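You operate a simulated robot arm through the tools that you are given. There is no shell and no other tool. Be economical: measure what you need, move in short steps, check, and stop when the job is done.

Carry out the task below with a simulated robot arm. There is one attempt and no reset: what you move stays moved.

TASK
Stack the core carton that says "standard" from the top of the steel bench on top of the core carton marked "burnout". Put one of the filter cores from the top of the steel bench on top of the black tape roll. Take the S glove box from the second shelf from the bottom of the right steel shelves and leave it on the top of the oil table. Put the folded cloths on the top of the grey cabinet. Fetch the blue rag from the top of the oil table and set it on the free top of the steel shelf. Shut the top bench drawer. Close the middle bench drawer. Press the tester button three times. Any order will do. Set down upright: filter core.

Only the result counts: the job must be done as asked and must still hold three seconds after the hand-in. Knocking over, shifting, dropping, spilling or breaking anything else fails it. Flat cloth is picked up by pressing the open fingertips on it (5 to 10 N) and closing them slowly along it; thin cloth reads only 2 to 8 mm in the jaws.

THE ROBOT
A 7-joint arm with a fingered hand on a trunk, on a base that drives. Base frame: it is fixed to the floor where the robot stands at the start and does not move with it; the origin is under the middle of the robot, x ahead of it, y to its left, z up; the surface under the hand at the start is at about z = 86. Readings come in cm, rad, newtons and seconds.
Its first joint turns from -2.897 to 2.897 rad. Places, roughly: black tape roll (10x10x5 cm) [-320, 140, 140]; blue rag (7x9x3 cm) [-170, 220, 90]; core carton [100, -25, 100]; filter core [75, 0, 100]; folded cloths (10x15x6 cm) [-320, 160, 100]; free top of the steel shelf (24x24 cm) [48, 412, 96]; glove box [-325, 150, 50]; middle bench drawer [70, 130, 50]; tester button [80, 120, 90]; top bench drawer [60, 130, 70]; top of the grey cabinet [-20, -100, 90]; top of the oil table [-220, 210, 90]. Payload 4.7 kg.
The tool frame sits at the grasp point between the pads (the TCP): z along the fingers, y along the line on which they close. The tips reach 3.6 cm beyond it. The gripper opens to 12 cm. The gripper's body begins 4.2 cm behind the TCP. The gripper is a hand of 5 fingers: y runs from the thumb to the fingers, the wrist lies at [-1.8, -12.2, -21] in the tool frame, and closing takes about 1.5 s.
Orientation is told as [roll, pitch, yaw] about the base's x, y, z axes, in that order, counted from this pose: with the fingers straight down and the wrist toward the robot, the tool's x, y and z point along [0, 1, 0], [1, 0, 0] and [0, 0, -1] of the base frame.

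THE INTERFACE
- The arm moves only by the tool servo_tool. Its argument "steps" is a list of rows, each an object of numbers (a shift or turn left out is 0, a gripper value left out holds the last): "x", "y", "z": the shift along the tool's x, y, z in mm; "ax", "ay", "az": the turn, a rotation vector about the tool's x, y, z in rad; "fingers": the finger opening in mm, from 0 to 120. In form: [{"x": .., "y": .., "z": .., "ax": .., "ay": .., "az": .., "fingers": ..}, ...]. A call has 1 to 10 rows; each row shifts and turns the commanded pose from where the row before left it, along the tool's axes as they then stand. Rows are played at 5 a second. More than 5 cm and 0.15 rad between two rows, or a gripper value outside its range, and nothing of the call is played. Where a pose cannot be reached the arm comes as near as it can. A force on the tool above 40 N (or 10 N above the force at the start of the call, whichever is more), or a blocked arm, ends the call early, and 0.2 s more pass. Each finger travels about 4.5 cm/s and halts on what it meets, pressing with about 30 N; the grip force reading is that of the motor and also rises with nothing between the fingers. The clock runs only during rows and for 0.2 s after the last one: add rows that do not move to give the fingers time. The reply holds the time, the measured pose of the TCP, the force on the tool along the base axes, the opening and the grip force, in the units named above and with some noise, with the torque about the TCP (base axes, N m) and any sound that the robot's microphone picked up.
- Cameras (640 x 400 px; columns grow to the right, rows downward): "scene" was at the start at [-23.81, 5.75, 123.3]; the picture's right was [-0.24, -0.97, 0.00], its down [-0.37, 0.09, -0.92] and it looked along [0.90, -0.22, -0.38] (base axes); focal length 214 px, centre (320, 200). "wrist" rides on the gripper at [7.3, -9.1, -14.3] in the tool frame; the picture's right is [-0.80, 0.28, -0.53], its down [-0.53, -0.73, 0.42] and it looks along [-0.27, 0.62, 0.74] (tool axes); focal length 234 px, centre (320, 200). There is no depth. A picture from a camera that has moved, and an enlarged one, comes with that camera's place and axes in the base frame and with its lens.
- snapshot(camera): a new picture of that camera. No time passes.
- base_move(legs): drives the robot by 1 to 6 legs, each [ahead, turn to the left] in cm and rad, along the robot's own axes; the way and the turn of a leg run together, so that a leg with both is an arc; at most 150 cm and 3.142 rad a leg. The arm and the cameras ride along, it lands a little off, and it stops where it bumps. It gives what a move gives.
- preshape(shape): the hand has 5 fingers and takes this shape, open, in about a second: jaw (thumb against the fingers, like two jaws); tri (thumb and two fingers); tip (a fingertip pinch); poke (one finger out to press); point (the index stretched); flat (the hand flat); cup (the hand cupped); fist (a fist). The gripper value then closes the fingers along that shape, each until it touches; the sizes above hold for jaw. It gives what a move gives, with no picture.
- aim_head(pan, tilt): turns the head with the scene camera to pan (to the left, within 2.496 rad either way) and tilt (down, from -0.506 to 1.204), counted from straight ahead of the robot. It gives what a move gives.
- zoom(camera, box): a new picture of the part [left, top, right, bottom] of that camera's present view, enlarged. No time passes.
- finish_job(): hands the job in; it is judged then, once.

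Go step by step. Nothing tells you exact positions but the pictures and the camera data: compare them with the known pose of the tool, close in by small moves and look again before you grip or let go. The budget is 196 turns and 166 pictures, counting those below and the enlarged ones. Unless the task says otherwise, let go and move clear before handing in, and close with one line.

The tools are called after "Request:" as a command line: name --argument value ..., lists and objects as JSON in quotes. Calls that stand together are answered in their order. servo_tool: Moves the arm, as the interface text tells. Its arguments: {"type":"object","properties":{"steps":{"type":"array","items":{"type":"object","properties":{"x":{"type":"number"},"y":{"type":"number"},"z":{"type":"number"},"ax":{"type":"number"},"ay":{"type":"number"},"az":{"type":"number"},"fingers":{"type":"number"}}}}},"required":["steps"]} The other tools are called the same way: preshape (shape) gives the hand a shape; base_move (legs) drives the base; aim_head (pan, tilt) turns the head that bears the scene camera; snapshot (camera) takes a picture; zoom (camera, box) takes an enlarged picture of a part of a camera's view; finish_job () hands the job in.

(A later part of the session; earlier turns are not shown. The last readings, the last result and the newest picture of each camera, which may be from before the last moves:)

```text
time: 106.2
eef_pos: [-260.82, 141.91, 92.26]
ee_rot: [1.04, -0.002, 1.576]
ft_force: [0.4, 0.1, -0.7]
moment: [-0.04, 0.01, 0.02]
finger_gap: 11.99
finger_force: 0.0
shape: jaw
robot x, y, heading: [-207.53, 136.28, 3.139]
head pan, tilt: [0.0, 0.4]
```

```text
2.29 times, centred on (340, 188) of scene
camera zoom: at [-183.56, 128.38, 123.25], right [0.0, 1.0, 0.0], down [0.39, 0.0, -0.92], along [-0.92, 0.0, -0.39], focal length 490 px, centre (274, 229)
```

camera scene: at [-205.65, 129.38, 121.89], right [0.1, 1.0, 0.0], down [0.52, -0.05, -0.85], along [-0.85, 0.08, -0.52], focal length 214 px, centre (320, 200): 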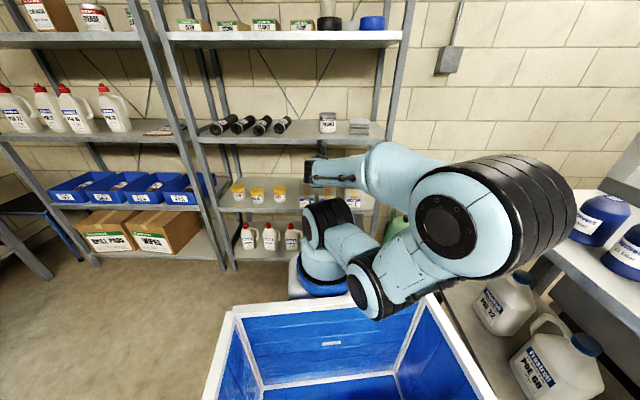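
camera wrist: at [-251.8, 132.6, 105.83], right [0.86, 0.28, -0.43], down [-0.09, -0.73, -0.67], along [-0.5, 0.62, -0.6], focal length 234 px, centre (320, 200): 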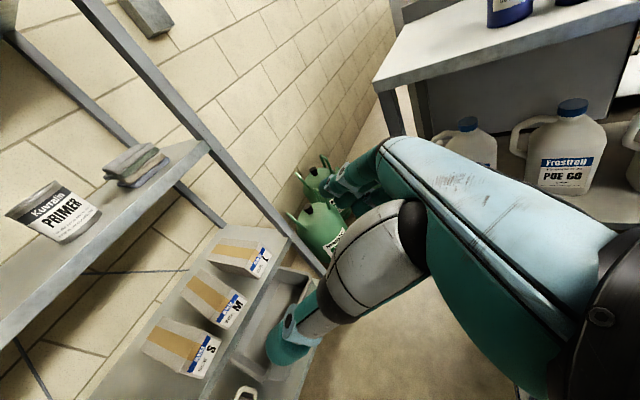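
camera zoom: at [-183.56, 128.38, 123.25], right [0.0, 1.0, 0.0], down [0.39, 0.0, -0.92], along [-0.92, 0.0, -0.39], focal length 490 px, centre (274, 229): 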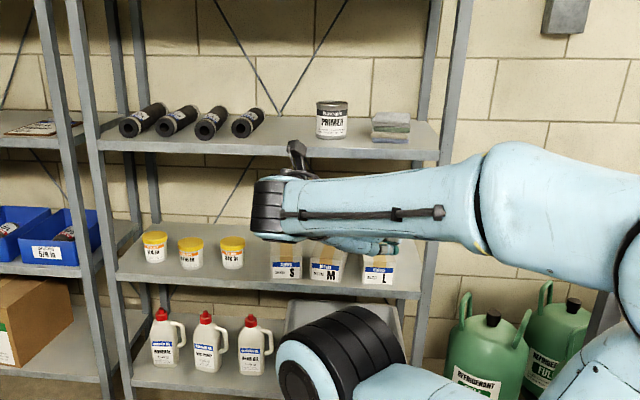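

Now a clear view: shelf 2 at z≈52.7, S box front face at about (-311.8,132.2), 9 cm wide, with gaps both sides. I'll extend the arm, lower it, and line up with S.

Request:
servo_tool --steps '[{"x": 21, "z": 37}, {"x": 21, "z": 37}, {"x": 21, "z": 37}, {"x": 21, "z": 37}, {"x": 21, "z": 37}, {}]'

Request:
servo_tool --steps '[{"x": -34, "z": 20}, {"x": -34, "z": 20}, {"x": -34, "z": 20}, {"x": -34, "z": 20}, {}]'

Request:
snapshot --camera "wrist"

Request:
snapshot --camera "scene"

```text
time: 107.6
eef_pos: [-282.04, 141.97, 92.13]
ee_rot: [1.049, -0.002, 1.571]
ft_force: [0.4, -0.1, -0.8]
moment: [-0.03, 0.05, -0.02]
finger_gap: 12.01
finger_force: 0.1
shape: jaw
robot x, y, heading: [-207.57, 136.66, 3.138]
head pan, tilt: [0.0, 0.4]
```

```text
time: 108.8
eef_pos: [-278.36, 144.69, 86.78]
ee_rot: [1.036, 0.002, 1.575]
ft_force: [-0.6, -1.0, -0.9]
moment: [0.02, 0.0, -0.06]
finger_gap: 12.0
finger_force: 0.1
shape: jaw
out of reach, approached as far as the arm can: row 1, 2, 3, 4
robot x, y, heading: [-207.53, 136.51, 3.14]
head pan, tilt: [0.0, 0.4]
```

```text
86 pictures are left
camera wrist: at [-269.42, 135.48, 100.32], right [0.86, 0.28, -0.42], down [-0.09, -0.73, -0.67], along [-0.5, 0.62, -0.61], focal length 234 px, centre (320, 200)
```

wrist: 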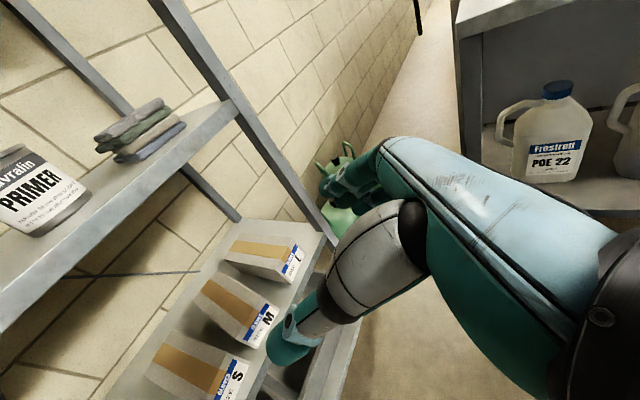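

```text
85 pictures are left
camera scene: at [-183.57, 128.37, 123.26], right [0.0, 1.0, 0.0], down [0.39, 0.0, -0.92], along [-0.92, 0.0, -0.39], focal length 214 px, centre (320, 200)
```

scene: 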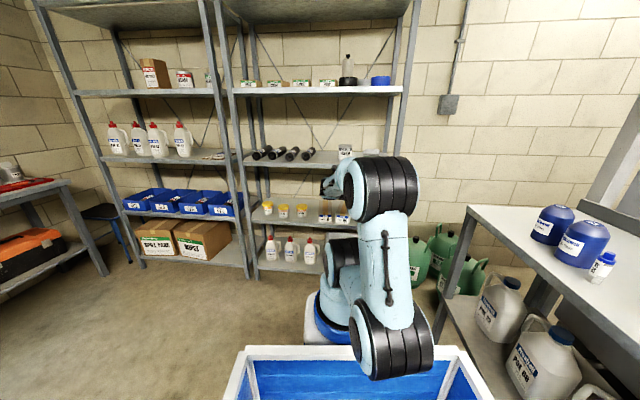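

The arm is stuck in a contorted posture in this hand orientation. I'll rise, untilt and yaw the hand back to neutral to reset the posture, then try the mirror-image orientation.

Request:
servo_tool --steps '[{"x": 35, "z": -20}, {"x": 35, "z": -20}, {"x": 35, "z": -20}, {"x": 35, "z": -20}, {"x": 35, "z": -20}, {"x": 35, "z": -20}, {"x": 35, "z": -20}, {}]'

Request:
servo_tool --steps '[{"ay": -0.15}, {"ay": -0.15}, {"ay": -0.15}, {"ay": -0.15}, {"ay": -0.15}, {"ay": -0.15}, {"ay": -0.15}]'

Request:
servo_tool --steps '[{"az": -0.15}, {"az": -0.15}, {"az": -0.15}, {"az": -0.15}, {"az": -0.15}, {"az": -0.15}, {"az": -0.15}, {"az": -0.15}, {"az": -0.15}, {"az": -0.15}]'

Request:
snapshot --camera "scene"

```text
time: 110.6
eef_pos: [-278.3, 144.8, 115.71]
ee_rot: [1.05, -0.003, 1.571]
ft_force: [1.3, -0.3, -0.4]
moment: [0.0, -0.04, -0.02]
finger_gap: 11.98
finger_force: 0.1
shape: jaw
robot x, y, heading: [-207.7, 136.3, 3.136]
head pan, tilt: [0.0, 0.4]
```

```text
time: 112.2
eef_pos: [-278.35, 144.53, 115.56]
ee_rot: [-0.003, 0.0, 1.571]
ft_force: [1.3, -0.3, 0.8]
moment: [-0.01, 0.02, 0.04]
finger_gap: 12.0
finger_force: 0.1
shape: jaw
robot x, y, heading: [-207.63, 136.09, 3.136]
head pan, tilt: [0.0, 0.4]
```

```text
time: 114.4
eef_pos: [-278.32, 144.57, 115.42]
ee_rot: [-0.003, -0.001, 3.072]
ft_force: [0.0, -0.3, -0.4]
moment: [0.03, 0.02, -0.02]
finger_gap: 11.99
finger_force: 0.0
shape: jaw
robot x, y, heading: [-207.51, 136.71, 3.141]
head pan, tilt: [0.0, 0.4]
```

```text
84 pictures are left
camera scene: at [-183.56, 128.37, 123.25], right [0.0, 1.0, 0.0], down [0.39, 0.0, -0.92], along [-0.92, 0.0, -0.39], focal length 214 px, centre (320, 200)
```

scene: 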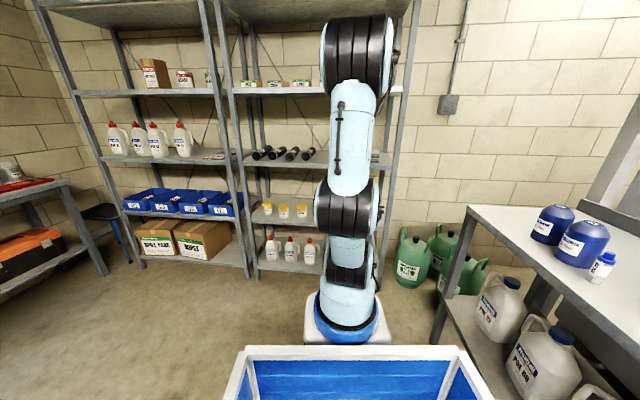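

Posture is reset. Now yawing the hand the other way (wrist to the right) and tilting forward 45°.

Request:
servo_tool --steps '[{"az": -0.15}, {"az": -0.15}, {"az": -0.15}, {"az": -0.15}, {"az": -0.15}, {"az": -0.15}, {"az": -0.15}, {"az": -0.15}, {"az": -0.15}, {"az": -0.15}]'

Request:
servo_tool --steps '[{"az": -0.07}, {"ay": -0.15}, {"ay": -0.15}, {"ay": -0.15}, {"ay": -0.15}, {"ay": -0.15}, {"ay": -0.1}]'

Request:
servo_tool --steps '[{"x": 33, "z": 33}, {"x": 33, "z": 33}, {"x": 33, "z": 33}, {"x": 33, "z": 33}, {"x": 33, "z": 33}, {"x": 33, "z": 33}, {"x": 33, "z": 33}, {"x": 33, "z": 33}, {}]'

Request:
snapshot --camera "scene"

Request:
snapshot --camera "wrist"

```text
time: 116.6
eef_pos: [-278.34, 144.53, 115.4]
ee_rot: [0.001, 0.001, -1.711]
ft_force: [-0.7, 0.8, -0.2]
moment: [0.05, 0.05, 0.02]
finger_gap: 12.0
finger_force: 0.1
shape: jaw
robot x, y, heading: [-207.16, 136.57, 3.139]
head pan, tilt: [0.0, 0.4]
```

```text
time: 118.2
eef_pos: [-278.34, 144.69, 115.43]
ee_rot: [-0.853, 0.002, -1.643]
ft_force: [0.6, 0.1, -0.2]
moment: [0.0, 0.02, 0.04]
finger_gap: 11.99
finger_force: 0.0
shape: jaw
robot x, y, heading: [-207.43, 136.31, 3.136]
head pan, tilt: [0.0, 0.4]
```

```text
time: 120.2
eef_pos: [-280.91, 144.41, 79.22]
ee_rot: [-0.844, 0.001, -1.646]
ft_force: [0.2, 0.5, 1.0]
moment: [-0.01, 0.04, -0.03]
finger_gap: 11.97
finger_force: 0.0
shape: jaw
out of reach, approached as far as the arm can: row 8
robot x, y, heading: [-207.21, 136.2, 3.14]
head pan, tilt: [0.0, 0.4]
```

```text
83 pictures are left
camera scene: at [-183.57, 128.37, 123.26], right [0.0, 1.0, 0.0], down [0.39, 0.0, -0.92], along [-0.92, 0.0, -0.39], focal length 214 px, centre (320, 200)
```

scene: 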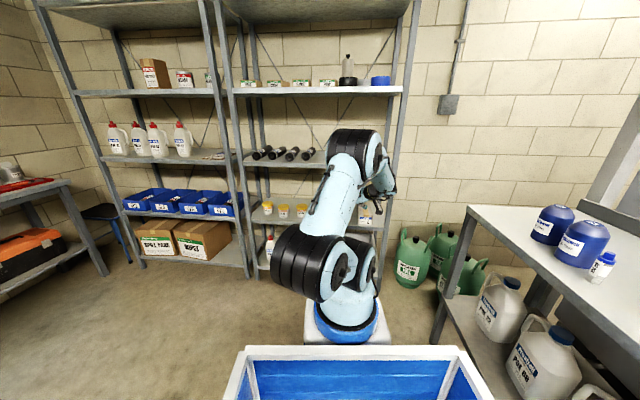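

```text
82 pictures are left
camera wrist: at [-264.58, 152.16, 83.3], right [-0.16, -0.27, 0.95], down [-0.61, 0.78, 0.12], along [-0.77, -0.56, -0.29], focal length 234 px, centre (320, 200)
```

wrist: 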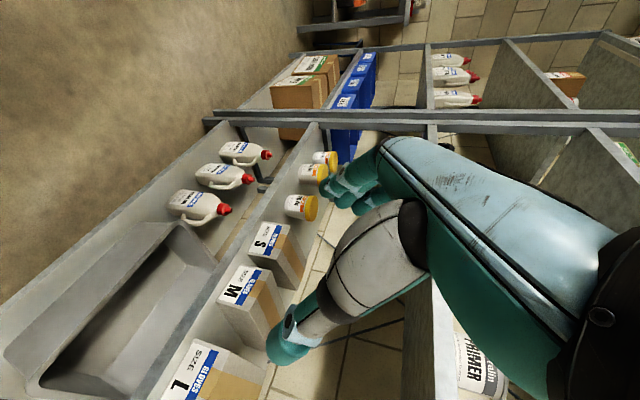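

The arm can go lower if it reaches further out. Backing the base 15 cm, then extending and lowering.

Request:
base_move --legs '[[-16, 0]]'

Request:
servo_tool --steps '[{"x": -30, "z": 34}, {"x": -30, "z": 34}, {"x": -30, "z": 34}, {"x": -30, "z": 34}, {}]'

Request:
servo_tool --steps '[{"x": 33, "z": 29}, {"x": 33, "z": 29}, {"x": 33, "z": 29}, {"x": 33, "z": 29}, {}]'

```text
time: 121.6
eef_pos: [-264.69, 144.19, 79.19]
ee_rot: [-0.841, 0.001, -1.644]
ft_force: [0.2, 0.0, 0.3]
moment: [-0.01, -0.03, 0.0]
finger_gap: 11.97
finger_force: 0.1
shape: jaw
robot x, y, heading: [-191.17, 136.3, 3.143]
head pan, tilt: [0.0, 0.4]
```

```text
time: 122.8
eef_pos: [-282.69, 145.84, 78.88]
ee_rot: [-0.843, 0.004, -1.644]
ft_force: [-0.2, 0.0, -0.5]
moment: [0.01, 0.0, -0.02]
finger_gap: 11.98
finger_force: 0.0
shape: jaw
robot x, y, heading: [-191.19, 136.57, 3.139]
head pan, tilt: [0.0, 0.4]
```

```text
time: 124.0
eef_pos: [-287.3, 146.29, 66.0]
ee_rot: [-0.818, 0.005, -1.644]
ft_force: [0.4, 0.7, 0.1]
moment: [0.03, 0.0, 0.0]
finger_gap: 11.98
finger_force: 0.1
shape: jaw
out of reach, approached as far as the arm can: row 2, 3, 4
robot x, y, heading: [-190.97, 136.59, 3.141]
head pan, tilt: [0.0, 0.4]
```

Trying a smaller tilt (about 36°) to get lower.

Request:
servo_tool --steps '[{"ay": 0.11}, {"ay": 0.11}, {}, {}]'

Request:
servo_tool --steps '[{"x": 10, "z": 15}, {"x": 10, "z": 15}, {"x": 10, "z": 15}, {}]'

Request:
snapshot --camera "scene"

```text
time: 125.0
eef_pos: [-287.46, 146.13, 66.11]
ee_rot: [-0.623, 0.003, -1.644]
ft_force: [0.3, -0.1, 0.1]
moment: [0.0, 0.01, 0.01]
finger_gap: 12.0
finger_force: 0.1
shape: jaw
robot x, y, heading: [-191.03, 136.28, 3.142]
head pan, tilt: [0.0, 0.4]
```

```text
time: 126.0
eef_pos: [-287.49, 146.21, 60.64]
ee_rot: [-0.624, 0.002, -1.645]
ft_force: [-0.4, 0.9, -0.3]
moment: [0.0, 0.01, -0.01]
finger_gap: 11.99
finger_force: 0.1
shape: jaw
robot x, y, heading: [-191.11, 136.42, 3.139]
head pan, tilt: [0.0, 0.4]
```

```text
81 pictures are left
camera scene: at [-167.35, 128.36, 123.26], right [0.0, 1.0, 0.0], down [0.39, 0.0, -0.92], along [-0.92, 0.0, -0.39], focal length 214 px, centre (320, 200)
```

scene: 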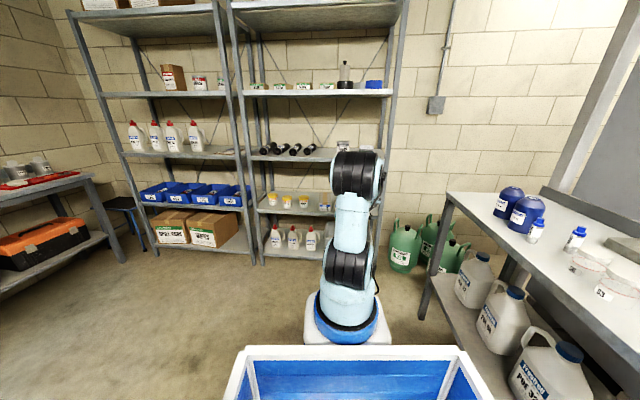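

Now the arm is straight and low (z 60.6, tilt 36°). Shifting left to S (y≈132) and straightening the yaw.

Request:
servo_tool --steps '[{"az": -0.06, "ax": -0.043}, {"y": 47}, {"y": 47}, {"y": 46}, {}]'

Request:
snapshot --camera "wrist"

Request:
zoom --camera "scene" --box '[240, 130, 400, 250]'

```text
time: 127.2
eef_pos: [-287.4, 132.18, 60.79]
ee_rot: [-0.623, 0.002, -1.569]
ft_force: [0.0, 1.4, -1.3]
moment: [0.01, 0.04, -0.01]
finger_gap: 12.01
finger_force: 0.0
shape: jaw
robot x, y, heading: [-191.38, 136.35, 3.144]
head pan, tilt: [0.0, 0.4]
```

```text
80 pictures are left
camera wrist: at [-272.9, 141.08, 68.14], right [-0.35, -0.28, 0.89], down [-0.68, 0.73, -0.03], along [-0.65, -0.62, -0.45], focal length 234 px, centre (320, 200)
```

wrist: 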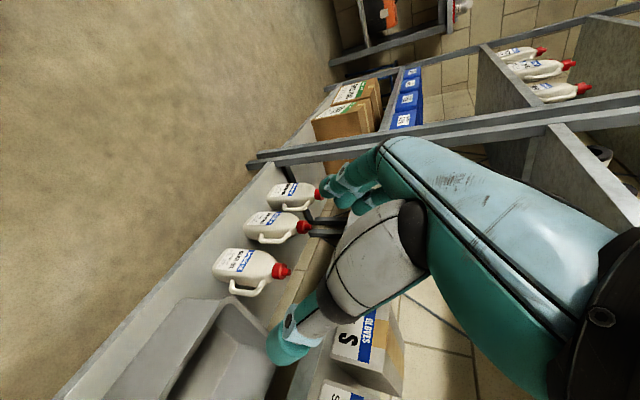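

```text
3.33 times, centred on (320, 190) of scene
camera zoom: at [-167.35, 128.35, 123.26], right [0.0, 1.0, 0.0], down [0.39, 0.0, -0.92], along [-0.92, 0.0, -0.39], focal length 715 px, centre (320, 233)
```

zoom: 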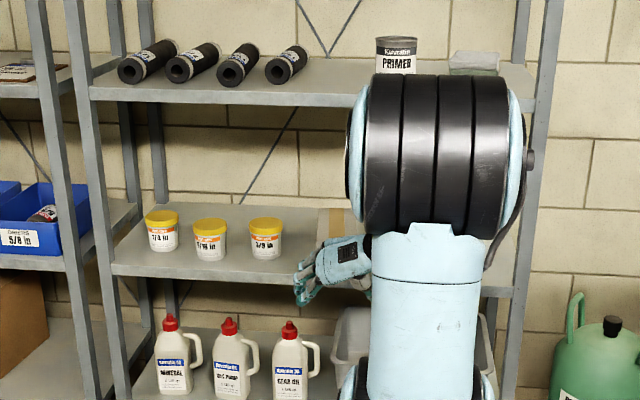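

Request:
zoom --camera "wrist" --box '[240, 250, 480, 400]'

```text
2.67 times, centred on (360, 325) of wrist
camera zoom: at [-272.9, 141.08, 68.14], right [-0.35, -0.28, 0.89], down [-0.68, 0.73, -0.03], along [-0.65, -0.62, -0.45], focal length 624 px, centre (213, -133)
```

zoom: 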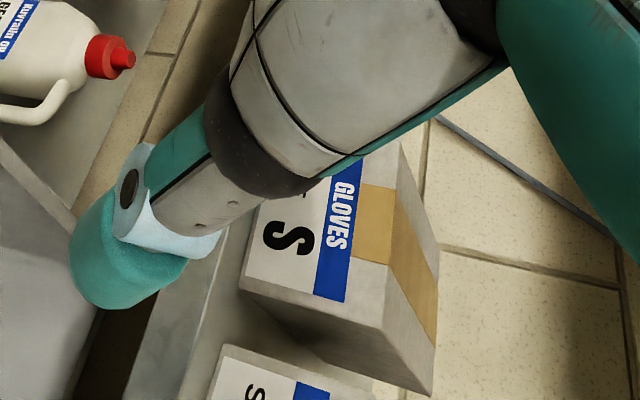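

S measures: front face x=-312.9, y 126.6–136.0, z 52.7–60.8. Aligning y to 131.3 and driving 22 cm closer.

Request:
servo_tool --steps '[{"y": 9, "x": 2, "z": 3}, {}]'

Request:
base_move --legs '[[21, 0]]'

Request:
snapshot --camera "wrist"

```text
time: 127.8
eef_pos: [-287.44, 131.08, 60.4]
ee_rot: [-0.623, 0.001, -1.571]
ft_force: [-0.8, 0.3, 0.1]
moment: [0.03, 0.02, -0.04]
finger_gap: 12.0
finger_force: 0.1
shape: jaw
robot x, y, heading: [-190.86, 136.47, 3.14]
head pan, tilt: [0.0, 0.4]
```

```text
time: 129.5
eef_pos: [-308.33, 130.92, 60.41]
ee_rot: [-0.624, 0.001, -1.565]
ft_force: [0.6, 0.1, 0.1]
moment: [0.04, -0.03, -0.01]
finger_gap: 11.99
finger_force: 0.0
shape: jaw
robot x, y, heading: [-212.63, 136.38, -3.142]
head pan, tilt: [0.0, 0.4]
```

```text
77 pictures are left
camera wrist: at [-293.97, 139.9, 67.83], right [-0.35, -0.28, 0.89], down [-0.68, 0.73, -0.03], along [-0.64, -0.62, -0.45], focal length 234 px, centre (320, 200)
```

wrist: 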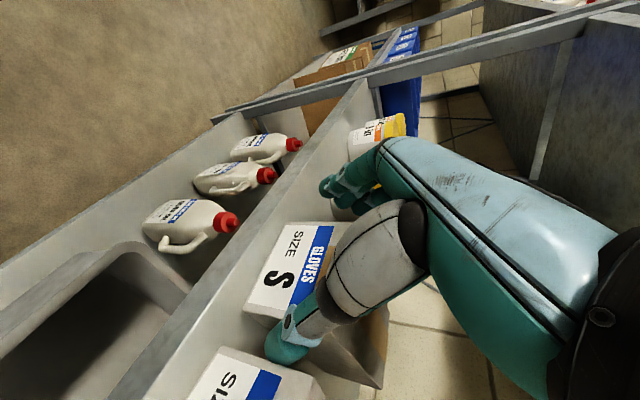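

Gap to M on the right is about 3 cm, so I'll narrow the fingers to 11 cm and advance slowly.

Request:
servo_tool --steps '[{"y": -2.5, "fingers": 110}, {}, {"x": -20.3, "z": 14.6}, {"x": -20.3, "z": 14.6}, {}]'

Request:
snapshot --camera "wrist"

```text
time: 130.7
eef_pos: [-313.33, 130.89, 60.51]
ee_rot: [-0.624, 0.004, -1.566]
ft_force: [0.6, 0.1, -0.2]
moment: [0.01, 0.01, 0.01]
finger_gap: 11.0
finger_force: 0.1
shape: jaw
robot x, y, heading: [-212.18, 136.34, -3.138]
head pan, tilt: [0.0, 0.4]
```

```text
76 pictures are left
camera wrist: at [-299.02, 139.94, 67.92], right [-0.35, -0.28, 0.89], down [-0.68, 0.73, -0.03], along [-0.64, -0.62, -0.45], focal length 234 px, centre (320, 200)
```

wrist: 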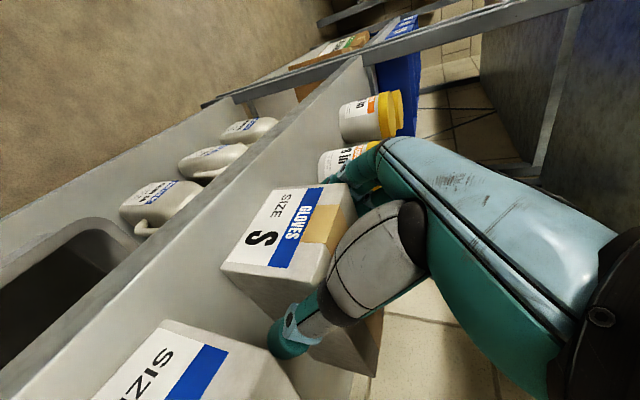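

Request:
servo_tool --steps '[{"x": -16.2, "z": 11.7}, {"x": -16.2, "z": 11.7}, {"x": -14, "z": 10}, {}]'

Request:
servo_tool --steps '[{"fingers": 95}, {"fingers": 80}, {"fingers": 60}, {}, {}, {}, {}]'

Request:
snapshot --camera "wrist"

```text
time: 131.7
eef_pos: [-319.17, 131.0, 60.52]
ee_rot: [-0.622, 0.001, -1.566]
ft_force: [1.4, -0.6, 2.7]
moment: [0.02, -0.06, -0.03]
finger_gap: 11.02
finger_force: 0.0
shape: jaw
robot x, y, heading: [-212.33, 136.44, -3.137]
head pan, tilt: [0.0, 0.4]
```

```text
time: 133.3
eef_pos: [-319.16, 131.06, 60.35]
ee_rot: [-0.623, 0.002, -1.566]
ft_force: [-0.9, 0.9, 0.3]
moment: [-0.11, 0.0, 0.09]
finger_gap: 8.85
finger_force: 30.2
shape: jaw
robot x, y, heading: [-212.54, 136.34, -3.141]
head pan, tilt: [0.0, 0.4]
```

```text
75 pictures are left
camera wrist: at [-304.7, 140.09, 67.81], right [-0.35, -0.28, 0.89], down [-0.68, 0.73, -0.03], along [-0.64, -0.62, -0.45], focal length 234 px, centre (320, 200)
```

wrist: 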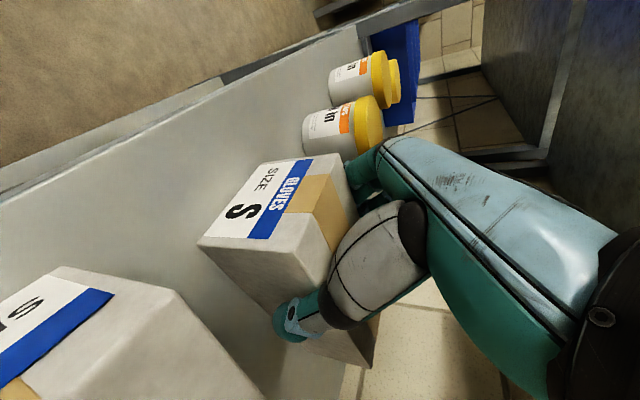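

Gripped at 8.85 cm. Lifting 3 cm and backing straight out with the base.

Request:
servo_tool --steps '[{"x": -6, "z": -8}, {"x": -6, "z": -8}, {"x": -6, "z": -8}, {}]'

Request:
snapshot --camera "wrist"

Request:
base_move --legs '[[-38, 0]]'

Request:
aim_head --pan -0.9 --tilt 0.5

Request:
snapshot --camera "scene"

```text
time: 134.3
eef_pos: [-319.1, 131.13, 63.42]
ee_rot: [-0.621, 0.001, -1.565]
ft_force: [0.1, 0.1, -3.6]
moment: [-0.03, -0.15, 0.02]
finger_gap: 8.86
finger_force: 30.2
shape: jaw
robot x, y, heading: [-212.11, 136.52, -3.14]
head pan, tilt: [0.0, 0.4]
```

```text
74 pictures are left
camera wrist: at [-304.77, 140.11, 70.81], right [-0.35, -0.28, 0.89], down [-0.68, 0.73, -0.03], along [-0.64, -0.62, -0.45], focal length 234 px, centre (320, 200)
```

wrist: 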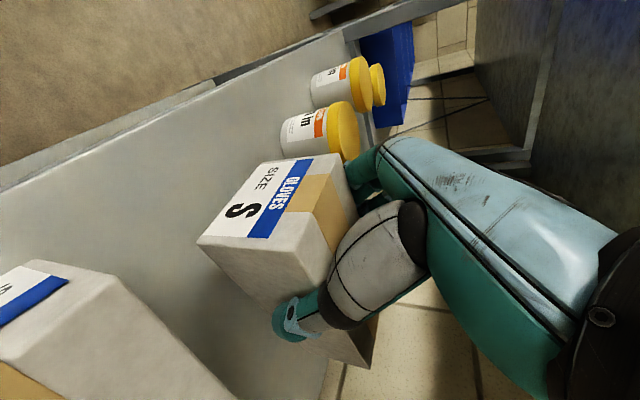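

```text
time: 136.7
eef_pos: [-281.16, 132.05, 63.38]
ee_rot: [-0.621, 0.001, -1.577]
ft_force: [0.3, 0.3, -4.1]
moment: [-0.02, -0.16, 0.02]
finger_gap: 8.84
finger_force: 29.9
shape: jaw
robot x, y, heading: [-173.96, 136.29, 3.135]
head pan, tilt: [0.0, 0.4]
```

```text
time: 137.9
eef_pos: [-281.04, 132.08, 63.46]
ee_rot: [-0.621, 0.004, -1.575]
ft_force: [-0.5, 0.1, -3.2]
moment: [0.02, -0.13, -0.01]
finger_gap: 8.86
finger_force: 29.6
shape: jaw
robot x, y, heading: [-174.44, 136.2, 3.139]
head pan, tilt: [-0.901, 0.499]
```

```text
73 pictures are left
camera scene: at [-146.62, 135.2, 122.35], right [0.79, 0.62, 0.0], down [0.29, -0.38, -0.88], along [-0.54, 0.69, -0.48], focal length 214 px, centre (320, 200)
```

scene: 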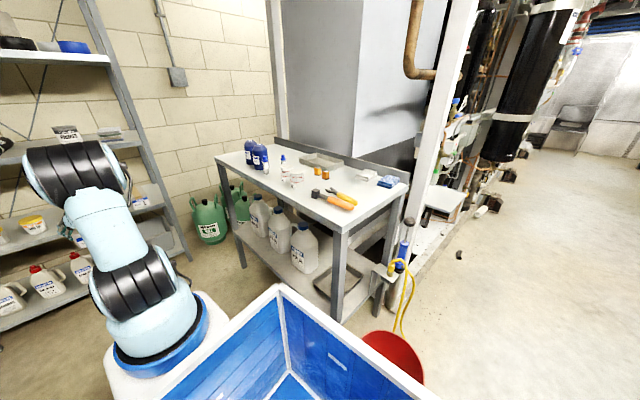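

Box in hand. The oil table spans about x -250…-167, y 174…213. I'll zoom to find a free spot and the rag.

Request:
zoom --camera "scene" --box '[205, 120, 425, 250]'

```text
2.91 times, centred on (315, 185) of scene
camera zoom: at [-146.62, 135.2, 122.35], right [0.79, 0.62, 0.0], down [0.29, -0.38, -0.88], along [-0.54, 0.69, -0.48], focal length 624 px, centre (334, 244)
```

zoom: 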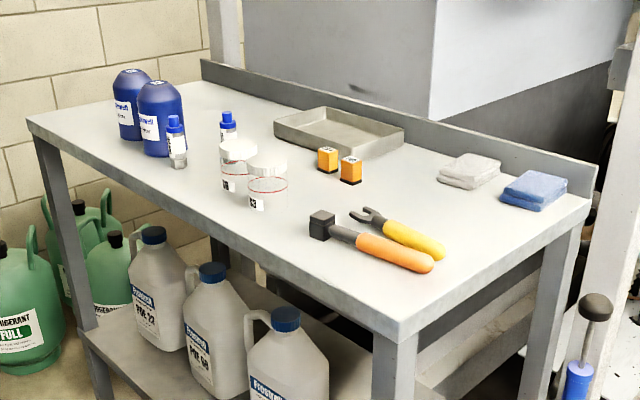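

Free spot: the table's back-left area (box centred around (-236,208)); the table is yawed about -0.135. I'll retract and raise the box before driving around.

Request:
servo_tool --steps '[{"x": 36.5, "z": -26}, {"x": 36.5, "z": -26}, {"x": 36.5, "z": -26}, {"x": 36.5, "z": -26}, {"x": 36.5, "z": -26}, {"x": 36.5, "z": -26}, {"x": -26, "z": -36.5}, {"x": -26, "z": -36.5}, {"x": -26, "z": -36.5}, {"x": -26, "z": -36.5}]'

Request:
servo_tool --steps '[{"x": -26, "z": -36.5}, {"x": -26, "z": -36.5}, {"x": -26, "z": -36.5}, {"x": -26, "z": -36.5}, {"x": -26, "z": -36.5}, {"x": -26, "z": -36.5}, {"x": -26, "z": -36.5}, {"x": -26, "z": -36.5}, {"x": -26, "z": -36.5}]'

Request:
servo_tool --steps '[{"x": 36.5, "z": -26}, {"x": 36.5, "z": -26}, {"x": 36.5, "z": -26}, {"x": 36.5, "z": -26}, {}]'

Request:
snapshot --camera "scene"

```text
time: 140.1
eef_pos: [-253.88, 132.07, 81.11]
ee_rot: [-0.621, 0.001, -1.578]
ft_force: [-0.7, -0.1, -3.7]
moment: [-0.04, -0.12, 0.0]
finger_gap: 8.86
finger_force: 29.3
shape: jaw
robot x, y, heading: [-173.97, 136.48, 3.13]
head pan, tilt: [-0.901, 0.499]
```

```text
time: 142.1
eef_pos: [-254.0, 132.12, 121.37]
ee_rot: [-0.621, 0.002, -1.576]
ft_force: [-0.3, 0.1, -3.0]
moment: [-0.04, -0.15, -0.02]
finger_gap: 8.86
finger_force: 29.7
shape: jaw
robot x, y, heading: [-174.28, 136.17, 3.135]
head pan, tilt: [-0.901, 0.499]
```

```text
time: 143.3
eef_pos: [-236.08, 131.74, 121.34]
ee_rot: [-0.623, 0.0, -1.576]
ft_force: [-1.3, -0.5, -2.3]
moment: [-0.01, -0.16, 0.0]
finger_gap: 8.84
finger_force: 30.0
shape: jaw
robot x, y, heading: [-174.32, 136.16, 3.135]
head pan, tilt: [-0.901, 0.499]
```

```text
71 pictures are left
camera scene: at [-146.61, 135.2, 122.34], right [0.79, 0.61, 0.0], down [0.29, -0.38, -0.88], along [-0.54, 0.69, -0.48], focal length 214 px, centre (320, 200)
```

scene: 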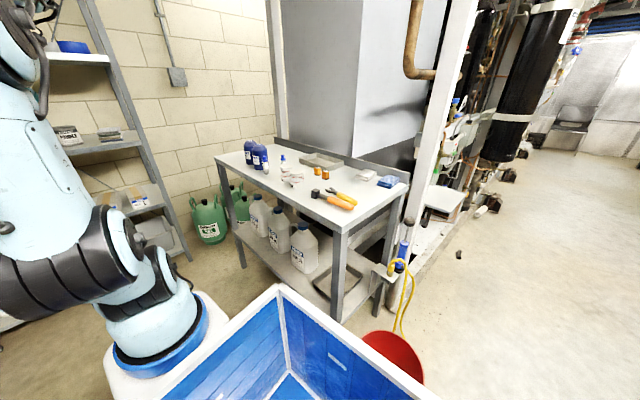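

Driving in a loop to face the oil table's left half, keeping the box clear of the shelves.

Request:
base_move --legs '[[0, 1.171], [78.4, 0], [0, -2.147], [72, 0], [0, -0.723]]'

Request:
aim_head --pan -0.15 --tilt 0.35

Request:
snapshot --camera "scene"

Request:
snapshot --camera "wrist"

```text
time: 144.8
eef_pos: [-233.24, 117.06, 121.16]
ee_rot: [-0.619, 0.002, -1.337]
ft_force: [1.3, 0.7, -3.3]
moment: [0.03, -0.12, 0.0]
finger_gap: 8.83
finger_force: 29.5
shape: jaw
robot x, y, heading: [-173.79, 135.88, -2.918]
head pan, tilt: [-0.901, 0.499]
stopped in leg 1: the robot was blocked; the commanded pose is now the measured one
```

```text
time: 145.9
eef_pos: [-233.1, 116.99, 121.18]
ee_rot: [-0.621, 0.001, -1.337]
ft_force: [0.0, -0.5, -2.8]
moment: [0.0, -0.13, 0.02]
finger_gap: 8.83
finger_force: 29.9
shape: jaw
robot x, y, heading: [-173.99, 135.81, -2.919]
head pan, tilt: [-0.15, 0.351]
```

```text
70 pictures are left
camera scene: at [-148.99, 134.82, 123.71], right [-0.07, 1.0, 0.0], down [0.34, 0.03, -0.94], along [-0.94, -0.07, -0.34], focal length 214 px, centre (320, 200)
```

scene: 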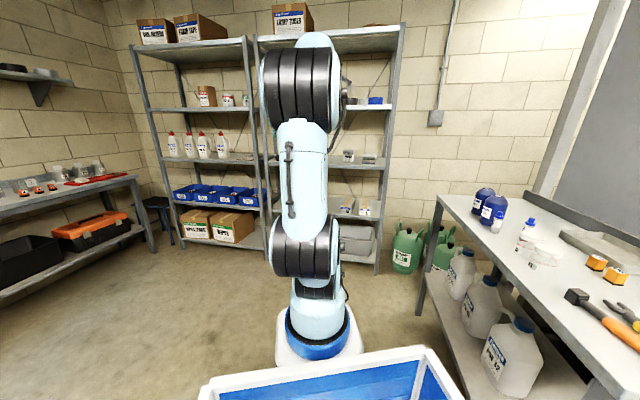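

```text
69 pictures are left
camera wrist: at [-221.21, 129.03, 128.68], right [-0.27, -0.35, 0.89], down [-0.83, 0.56, -0.03], along [-0.49, -0.75, -0.45], focal length 234 px, centre (320, 200)
```

wrist: 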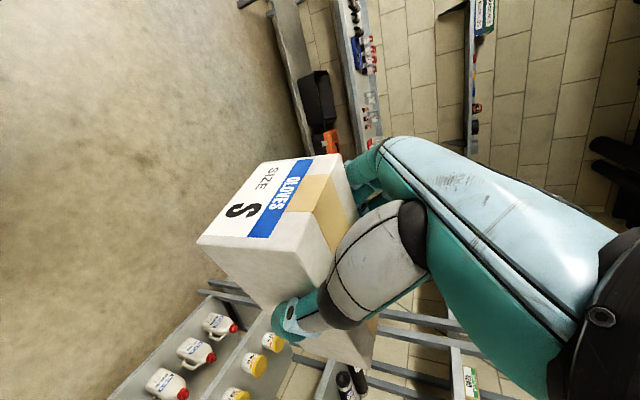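

The base was blocked, maybe by the red bucket near its rear right. Looking there.

Request:
aim_head --pan -1.7 --tilt 0.85

Request:
snapshot --camera "scene"

```text
time: 147.5
eef_pos: [-233.21, 117.05, 121.25]
ee_rot: [-0.62, 0.001, -1.339]
ft_force: [-0.1, -0.2, -1.9]
moment: [0.01, -0.16, 0.01]
finger_gap: 8.81
finger_force: 30.0
shape: jaw
robot x, y, heading: [-173.72, 136.16, -2.914]
head pan, tilt: [-1.7, 0.85]
```

```text
68 pictures are left
camera scene: at [-140.46, 143.29, 119.35], right [1.0, 0.1, 0.0], down [0.07, -0.75, -0.66], along [-0.06, 0.66, -0.75], focal length 214 px, centre (320, 200)
```

scene: 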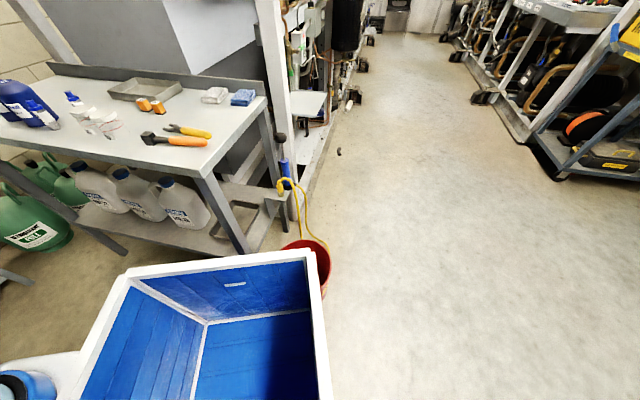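

The rear corner touched the bucket, which still stands. I'll pull forward first, then make the loop.

Request:
base_move --legs '[[28, 0], [0, 1.317], [66, 0], [0, -2.524], [72, 0], [0, -0.723]]'

Request:
aim_head --pan -0.25 --tilt 0.4

Request:
snapshot --camera "scene"

Request:
snapshot --camera "wrist"

```text
time: 167.3
eef_pos: [-248.37, 183.65, 121.31]
ee_rot: [-0.621, 0.002, 3.084]
ft_force: [0.1, 0.1, -2.2]
moment: [-0.16, 0.02, -0.04]
finger_gap: 8.77
finger_force: 30.2
shape: jaw
robot x, y, heading: [-247.19, 121.26, 1.504]
head pan, tilt: [-1.7, 0.85]
```

```text
time: 168.8
eef_pos: [-248.42, 183.65, 121.36]
ee_rot: [-0.623, 0.002, 3.08]
ft_force: [-0.5, -0.5, -2.9]
moment: [-0.11, -0.01, -0.03]
finger_gap: 8.81
finger_force: 29.8
shape: jaw
robot x, y, heading: [-247.34, 120.97, 1.507]
head pan, tilt: [-0.25, 0.4]
```

```text
67 pictures are left
camera scene: at [-254.34, 97.78, 123.25], right [0.95, -0.31, 0.0], down [-0.12, -0.37, -0.92], along [0.29, 0.88, -0.39], focal length 214 px, centre (320, 200)
```

scene: 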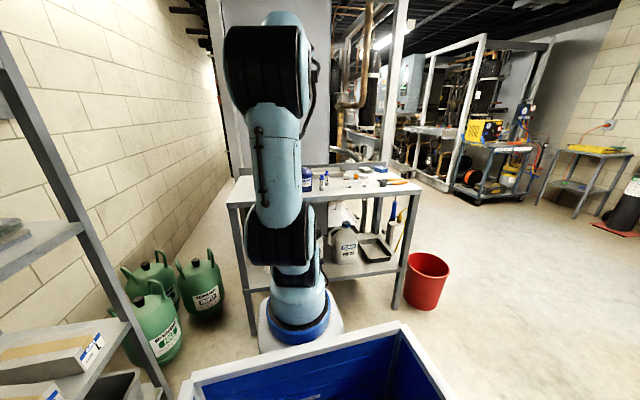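

```text
66 pictures are left
camera wrist: at [-239.96, 168.77, 128.68], right [-0.26, 0.36, 0.89], down [0.77, 0.64, -0.03], along [-0.58, 0.68, -0.45], focal length 234 px, centre (320, 200)
```

wrist: 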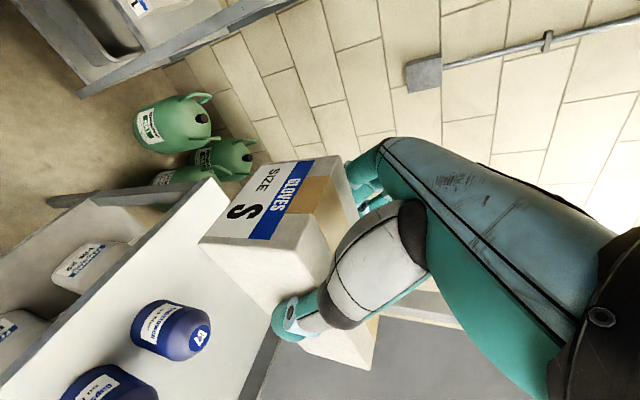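

Table height works out at z≈86; the free spot left of the jugs is around (-254,203). Moving the box over it at height.

Request:
servo_tool --steps '[{"x": -26, "z": 18.7, "y": 11}, {"x": -26, "z": 18.7, "y": 11}, {"x": -26, "z": 18.7, "y": 11}, {"x": -26, "z": 18.7, "y": 11}, {"x": -26, "z": 18.7, "y": 11}, {"x": -25, "z": 18, "y": 12}, {"x": 21, "z": 29}, {"x": 21, "z": 29}, {"x": 21, "z": 29}, {}]'

Request:
snapshot --camera "wrist"

Request:
snapshot --camera "scene"

```text
time: 171.0
eef_pos: [-253.9, 203.3, 110.51]
ee_rot: [-0.622, 0.0, 3.084]
ft_force: [-0.4, 0.1, -3.0]
moment: [-0.13, 0.02, 0.01]
finger_gap: 8.83
finger_force: 30.5
shape: jaw
robot x, y, heading: [-247.06, 121.43, 1.508]
head pan, tilt: [-0.25, 0.4]
```

```text
65 pictures are left
camera wrist: at [-245.36, 188.32, 117.97], right [-0.26, 0.36, 0.89], down [0.77, 0.64, -0.03], along [-0.58, 0.68, -0.45], focal length 234 px, centre (320, 200)
```

wrist: 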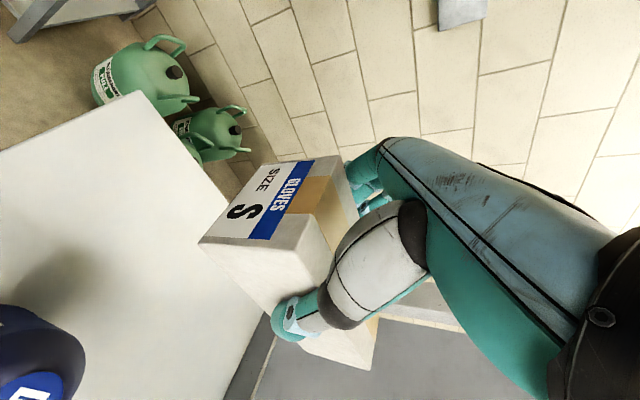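

```text
64 pictures are left
camera scene: at [-254.35, 97.78, 123.26], right [0.95, -0.31, 0.0], down [-0.12, -0.37, -0.92], along [0.29, 0.88, -0.39], focal length 214 px, centre (320, 200)
```

scene: 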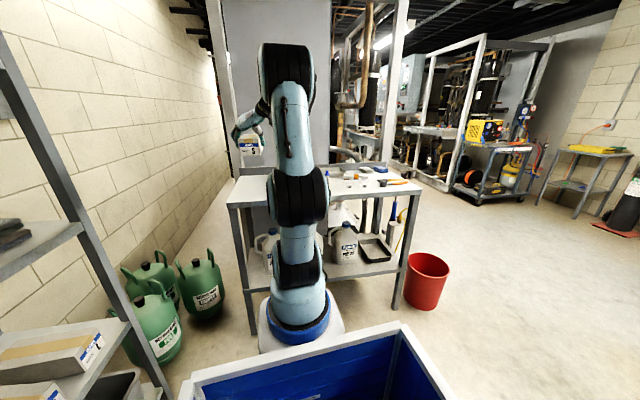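

Position is good: 5 cm from the left edge, 12 cm before the back. Lowering.

Request:
servo_tool --steps '[{"x": 23, "z": 32}, {"x": 23, "z": 32}, {"x": 23, "z": 32}, {"x": 11.5, "z": 16}, {}]'

Request:
servo_tool --steps '[{"x": 2.4, "z": 3.2}, {}, {"x": 2.4, "z": 3.2}, {}, {"x": 1.7, "z": 2.4}, {}]'

```text
time: 172.2
eef_pos: [-253.96, 203.15, 96.59]
ee_rot: [-0.622, 0.004, 3.082]
ft_force: [-0.3, -1.0, -2.9]
moment: [-0.19, 0.02, 0.02]
finger_gap: 8.8
finger_force: 29.5
shape: jaw
robot x, y, heading: [-246.85, 121.44, 1.508]
head pan, tilt: [-0.25, 0.4]
```

```text
time: 173.6
eef_pos: [-253.78, 203.04, 95.55]
ee_rot: [-0.621, 0.002, 3.082]
ft_force: [-1.3, 0.6, -3.3]
moment: [-0.13, 0.01, 0.0]
finger_gap: 8.82
finger_force: 30.1
shape: jaw
robot x, y, heading: [-247.16, 121.54, 1.504]
head pan, tilt: [-0.25, 0.4]
```

Request:
servo_tool --steps '[{"x": 2.4, "z": 3.2}, {}, {"x": 2.4, "z": 3.2}, {}, {"x": 2.4, "z": 3.2}, {}]'

Request:
snapshot --camera "wrist"

```text
time: 175.0
eef_pos: [-253.98, 202.93, 94.38]
ee_rot: [-0.621, 0.002, 3.082]
ft_force: [-1.4, -0.1, -3.1]
moment: [-0.15, 0.04, 0.04]
finger_gap: 8.81
finger_force: 30.1
shape: jaw
robot x, y, heading: [-246.84, 121.39, 1.501]
head pan, tilt: [-0.25, 0.4]
```

```text
63 pictures are left
camera wrist: at [-245.59, 188.1, 101.73], right [-0.26, 0.36, 0.89], down [0.77, 0.64, -0.03], along [-0.58, 0.68, -0.45], focal length 234 px, centre (320, 200)
```

wrist: 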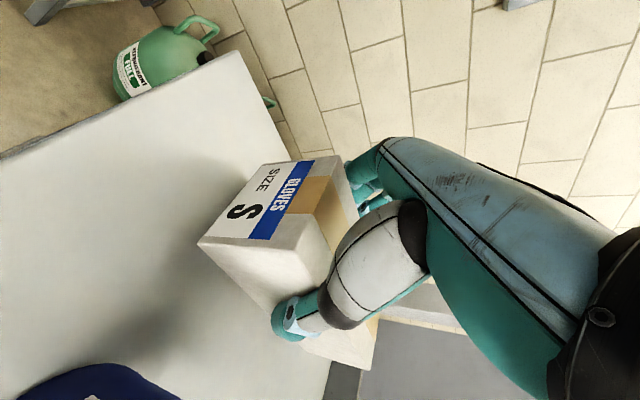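

Request:
servo_tool --steps '[{"x": 2.4, "z": 3.2}, {}, {"x": 2.4, "z": 3.2}, {}, {"x": 2.4, "z": 3.2}, {}]'

```text
time: 176.4
eef_pos: [-254.15, 202.8, 93.05]
ee_rot: [-0.62, 0.004, 3.082]
ft_force: [0.4, 0.1, -2.8]
moment: [-0.13, 0.02, -0.02]
finger_gap: 8.81
finger_force: 29.7
shape: jaw
robot x, y, heading: [-247.34, 121.27, 1.506]
head pan, tilt: [-0.25, 0.4]
```

Request:
servo_tool --steps '[{"x": 2.4, "z": 3.2}, {}, {"x": 2.4, "z": 3.2}, {}, {"x": 2.4, "z": 3.2}, {}]'

```text
time: 177.8
eef_pos: [-254.02, 203.01, 92.43]
ee_rot: [-0.626, 0.001, 3.085]
ft_force: [-5.5, -8.9, 27.3]
moment: [-0.13, 0.1, -0.28]
finger_gap: 8.74
finger_force: 29.8
shape: jaw
robot x, y, heading: [-246.99, 121.15, 1.506]
head pan, tilt: [-0.25, 0.4]
```

Contact (table z≈85). Releasing and withdrawing along the fingers.

Request:
servo_tool --steps '[{"x": -1.5, "z": -2}, {"fingers": 92}, {"fingers": 100}, {"fingers": 110}, {}, {"z": -30}, {"z": -45}, {"z": -45}, {"z": -45}, {"z": -45}]'

Request:
snapshot --camera "wrist"

Request:
snapshot --camera "scene"

```text
time: 180.0
eef_pos: [-254.27, 190.71, 108.94]
ee_rot: [-0.619, 0.004, 3.082]
ft_force: [-0.5, 0.2, -1.0]
moment: [-0.01, -0.02, -0.02]
finger_gap: 10.97
finger_force: 0.1
shape: jaw
robot x, y, heading: [-247.69, 121.42, 1.508]
head pan, tilt: [-0.25, 0.4]
```

```text
62 pictures are left
camera wrist: at [-245.97, 175.86, 116.43], right [-0.26, 0.37, 0.89], down [0.77, 0.64, -0.04], along [-0.58, 0.68, -0.45], focal length 234 px, centre (320, 200)
```

wrist: 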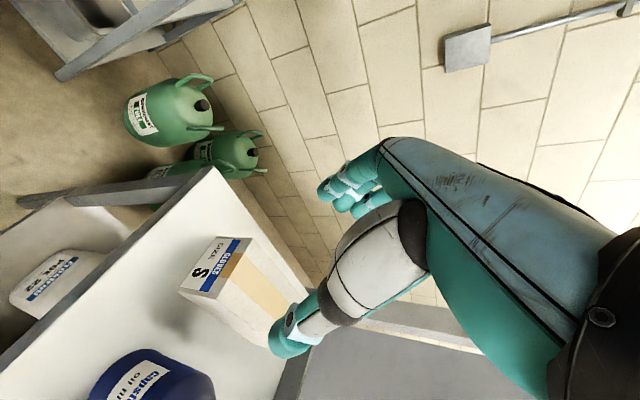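

```text
61 pictures are left
camera scene: at [-254.35, 97.81, 123.26], right [0.95, -0.31, 0.0], down [-0.12, -0.37, -0.92], along [0.29, 0.88, -0.39], focal length 214 px, centre (320, 200)
```

scene: 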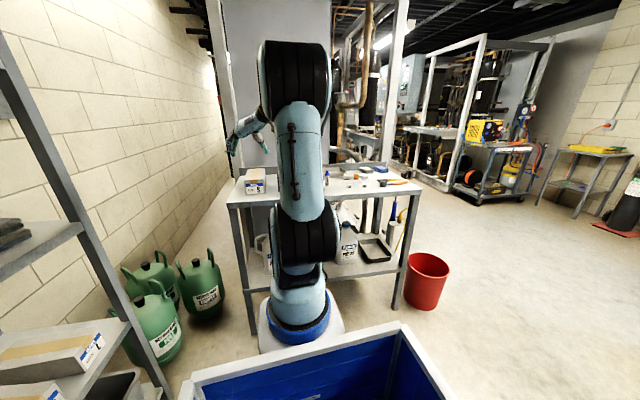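

Glove box is on the oil table. Next the folded cloths: I'll retract, swing the hand to the wrist-left orientation (the right shelf post blocks the other), and turn to face them.

Request:
servo_tool --steps '[{"x": -26, "z": -36.5}, {"x": -26, "z": -36.5}, {"x": 36.5, "z": -26}, {"x": 36.5, "z": -26}, {"x": 36.5, "z": -26}, {"x": 36.5, "z": -26}, {"ay": 0.15}, {"ay": 0.15}, {"ay": 0.15}, {"ay": 0.15}]'

Request:
servo_tool --steps '[{"az": 0.15, "ay": 0.02}, {"az": 0.15}, {"az": 0.15}, {"az": 0.15}, {"az": 0.15}, {"az": 0.15}, {"az": 0.15}, {"az": 0.15}, {"az": 0.15}, {"az": 0.15}]'

Request:
servo_tool --steps '[{"az": 0.15}, {"az": 0.15}, {"az": 0.15}, {"az": 0.15}, {"az": 0.15}, {"az": 0.15}, {"az": 0.15}, {"az": 0.11}, {"fingers": 120}]'

Request:
base_move --legs '[[0, 1.2], [6, 0]]'

Request:
aim_head --pan 0.0 --tilt 0.3

Request:
snapshot --camera "scene"

```text
time: 182.2
eef_pos: [-255.87, 172.8, 118.25]
ee_rot: [-0.021, 0.004, 3.082]
ft_force: [-0.2, 0.5, 1.0]
moment: [0.08, -0.04, -0.01]
finger_gap: 10.99
finger_force: 0.0
shape: jaw
robot x, y, heading: [-246.89, 121.4, 1.504]
head pan, tilt: [-0.25, 0.4]
```

```text
refused: row 1 steps farther than a row can; nothing moved
```

```text
time: 184.2
eef_pos: [-255.72, 172.76, 118.16]
ee_rot: [-0.01, -0.02, 1.923]
ft_force: [0.2, 0.3, -0.4]
moment: [-0.04, 0.01, -0.03]
finger_gap: 11.98
finger_force: 0.0
shape: jaw
robot x, y, heading: [-246.86, 121.44, 1.506]
head pan, tilt: [-0.25, 0.4]
```

```text
time: 188.2
eef_pos: [-303.7, 134.45, 118.12]
ee_rot: [-0.011, -0.019, 3.126]
ft_force: [-0.1, 0.3, -0.3]
moment: [-0.02, 0.02, 0.01]
finger_gap: 12.0
finger_force: 0.0
shape: jaw
robot x, y, heading: [-252.82, 123.98, 2.709]
head pan, tilt: [-0.25, 0.4]
```

```text
time: 189.0
eef_pos: [-303.57, 134.43, 118.23]
ee_rot: [-0.01, -0.019, 3.127]
ft_force: [0.8, 0.2, -0.2]
moment: [-0.03, -0.02, -0.02]
finger_gap: 11.97
finger_force: 0.0
shape: jaw
robot x, y, heading: [-252.63, 123.93, 2.705]
head pan, tilt: [0.0, 0.3]
```

```text
60 pictures are left
camera scene: at [-234.41, 106.7, 124.18], right [0.42, 0.91, 0.0], down [0.27, -0.12, -0.96], along [-0.87, 0.4, -0.3], focal length 214 px, centre (320, 200)
```

scene: 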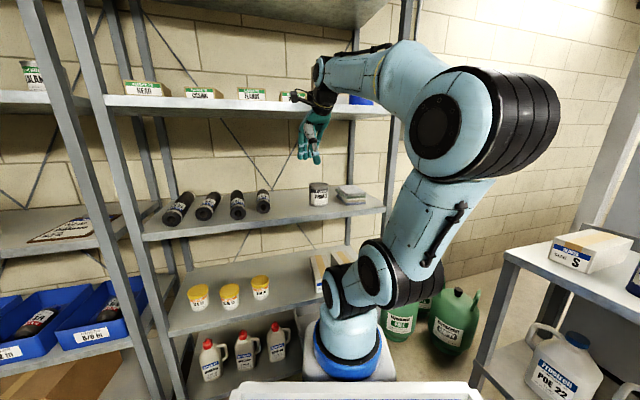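

One yaw call was refused, so the hand is at neutral yaw, close to the shelf. Backing it off, then finishing yaw and tilt.

Request:
servo_tool --steps '[{"y": -45}, {"y": -45}, {"y": -40}, {}]'

Request:
servo_tool --steps '[{"az": 0.148}, {"az": 0.148}, {"az": 0.148}, {"az": 0.148}, {"az": 0.148}, {"az": 0.148}, {"az": 0.148}, {"az": 0.148}, {"az": 0.148}, {"az": 0.148}]'

Request:
servo_tool --steps '[{"az": 0.07}, {"ay": 0.14}, {"ay": 0.14}, {"ay": 0.14}, {"ay": 0.14}, {"ay": 0.14}, {"ay": 0.14}, {}]'

Request:
snapshot --camera "wrist"

```text
time: 190.0
eef_pos: [-290.62, 134.26, 117.88]
ee_rot: [-0.01, -0.02, 3.127]
ft_force: [0.5, 0.0, 0.0]
moment: [0.0, -0.01, 0.02]
finger_gap: 12.0
finger_force: 0.1
shape: jaw
robot x, y, heading: [-252.46, 123.83, 2.71]
head pan, tilt: [0.0, 0.3]
```

```text
time: 192.2
eef_pos: [-292.91, 132.32, 112.85]
ee_rot: [0.018, -0.013, 1.644]
ft_force: [1.2, 0.5, 0.3]
moment: [-0.03, 0.01, 0.01]
finger_gap: 11.96
finger_force: 0.0
shape: jaw
out of reach, approached as far as the arm can: row 8, 9, 10
robot x, y, heading: [-252.44, 123.93, 2.708]
head pan, tilt: [0.0, 0.3]
```

```text
time: 194.0
eef_pos: [-295.8, 132.81, 112.2]
ee_rot: [0.859, -0.011, 1.575]
ft_force: [0.0, -0.4, 0.4]
moment: [-0.01, -0.01, 0.01]
finger_gap: 11.98
finger_force: 0.1
shape: jaw
out of reach, approached as far as the arm can: row 1, 5, 6, 7
robot x, y, heading: [-252.67, 123.84, 2.707]
head pan, tilt: [0.0, 0.3]
```

```text
59 pictures are left
camera wrist: at [-289.36, 123.43, 126.92], right [0.92, 0.29, -0.26], down [0.03, -0.72, -0.69], along [-0.39, 0.63, -0.68], focal length 234 px, centre (320, 200)
```

wrist: 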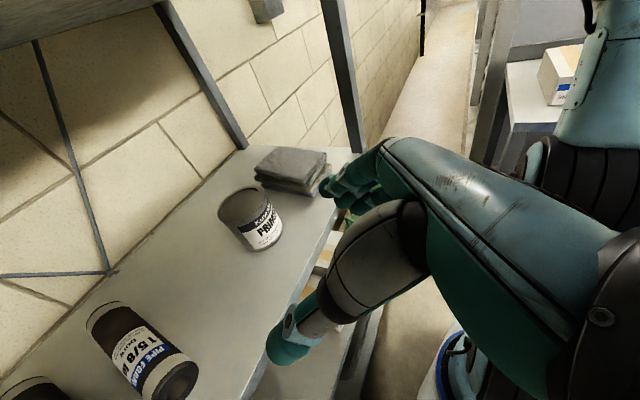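

Cloths are centred near (-318.8,162.5) with their long side along heading ≈2.85 – close to my heading, good. Backing off 25 cm and aligning the hand.

Request:
base_move --legs '[[-25, 0], [0, -0.07]]'

Request:
servo_tool --steps '[{"ax": -0.067, "az": 0.06}, {"ax": -0.067, "az": 0.06}, {"ax": -0.067, "az": 0.06}, {}]'

```text
time: 196.2
eef_pos: [-272.1, 125.16, 112.19]
ee_rot: [0.86, -0.011, 1.507]
ft_force: [-0.2, 0.1, -0.7]
moment: [-0.02, 0.03, 0.01]
finger_gap: 12.01
finger_force: 0.1
shape: jaw
robot x, y, heading: [-230.21, 113.09, 2.639]
head pan, tilt: [0.0, 0.3]
```

```text
time: 197.2
eef_pos: [-274.14, 126.36, 112.23]
ee_rot: [0.86, -0.005, 1.235]
ft_force: [-0.9, -0.4, -0.1]
moment: [0.0, 0.0, -0.01]
finger_gap: 12.01
finger_force: 0.2
shape: jaw
out of reach, approached as far as the arm can: row 1, 2, 3
robot x, y, heading: [-229.79, 113.54, 2.642]
head pan, tilt: [0.0, 0.3]
```

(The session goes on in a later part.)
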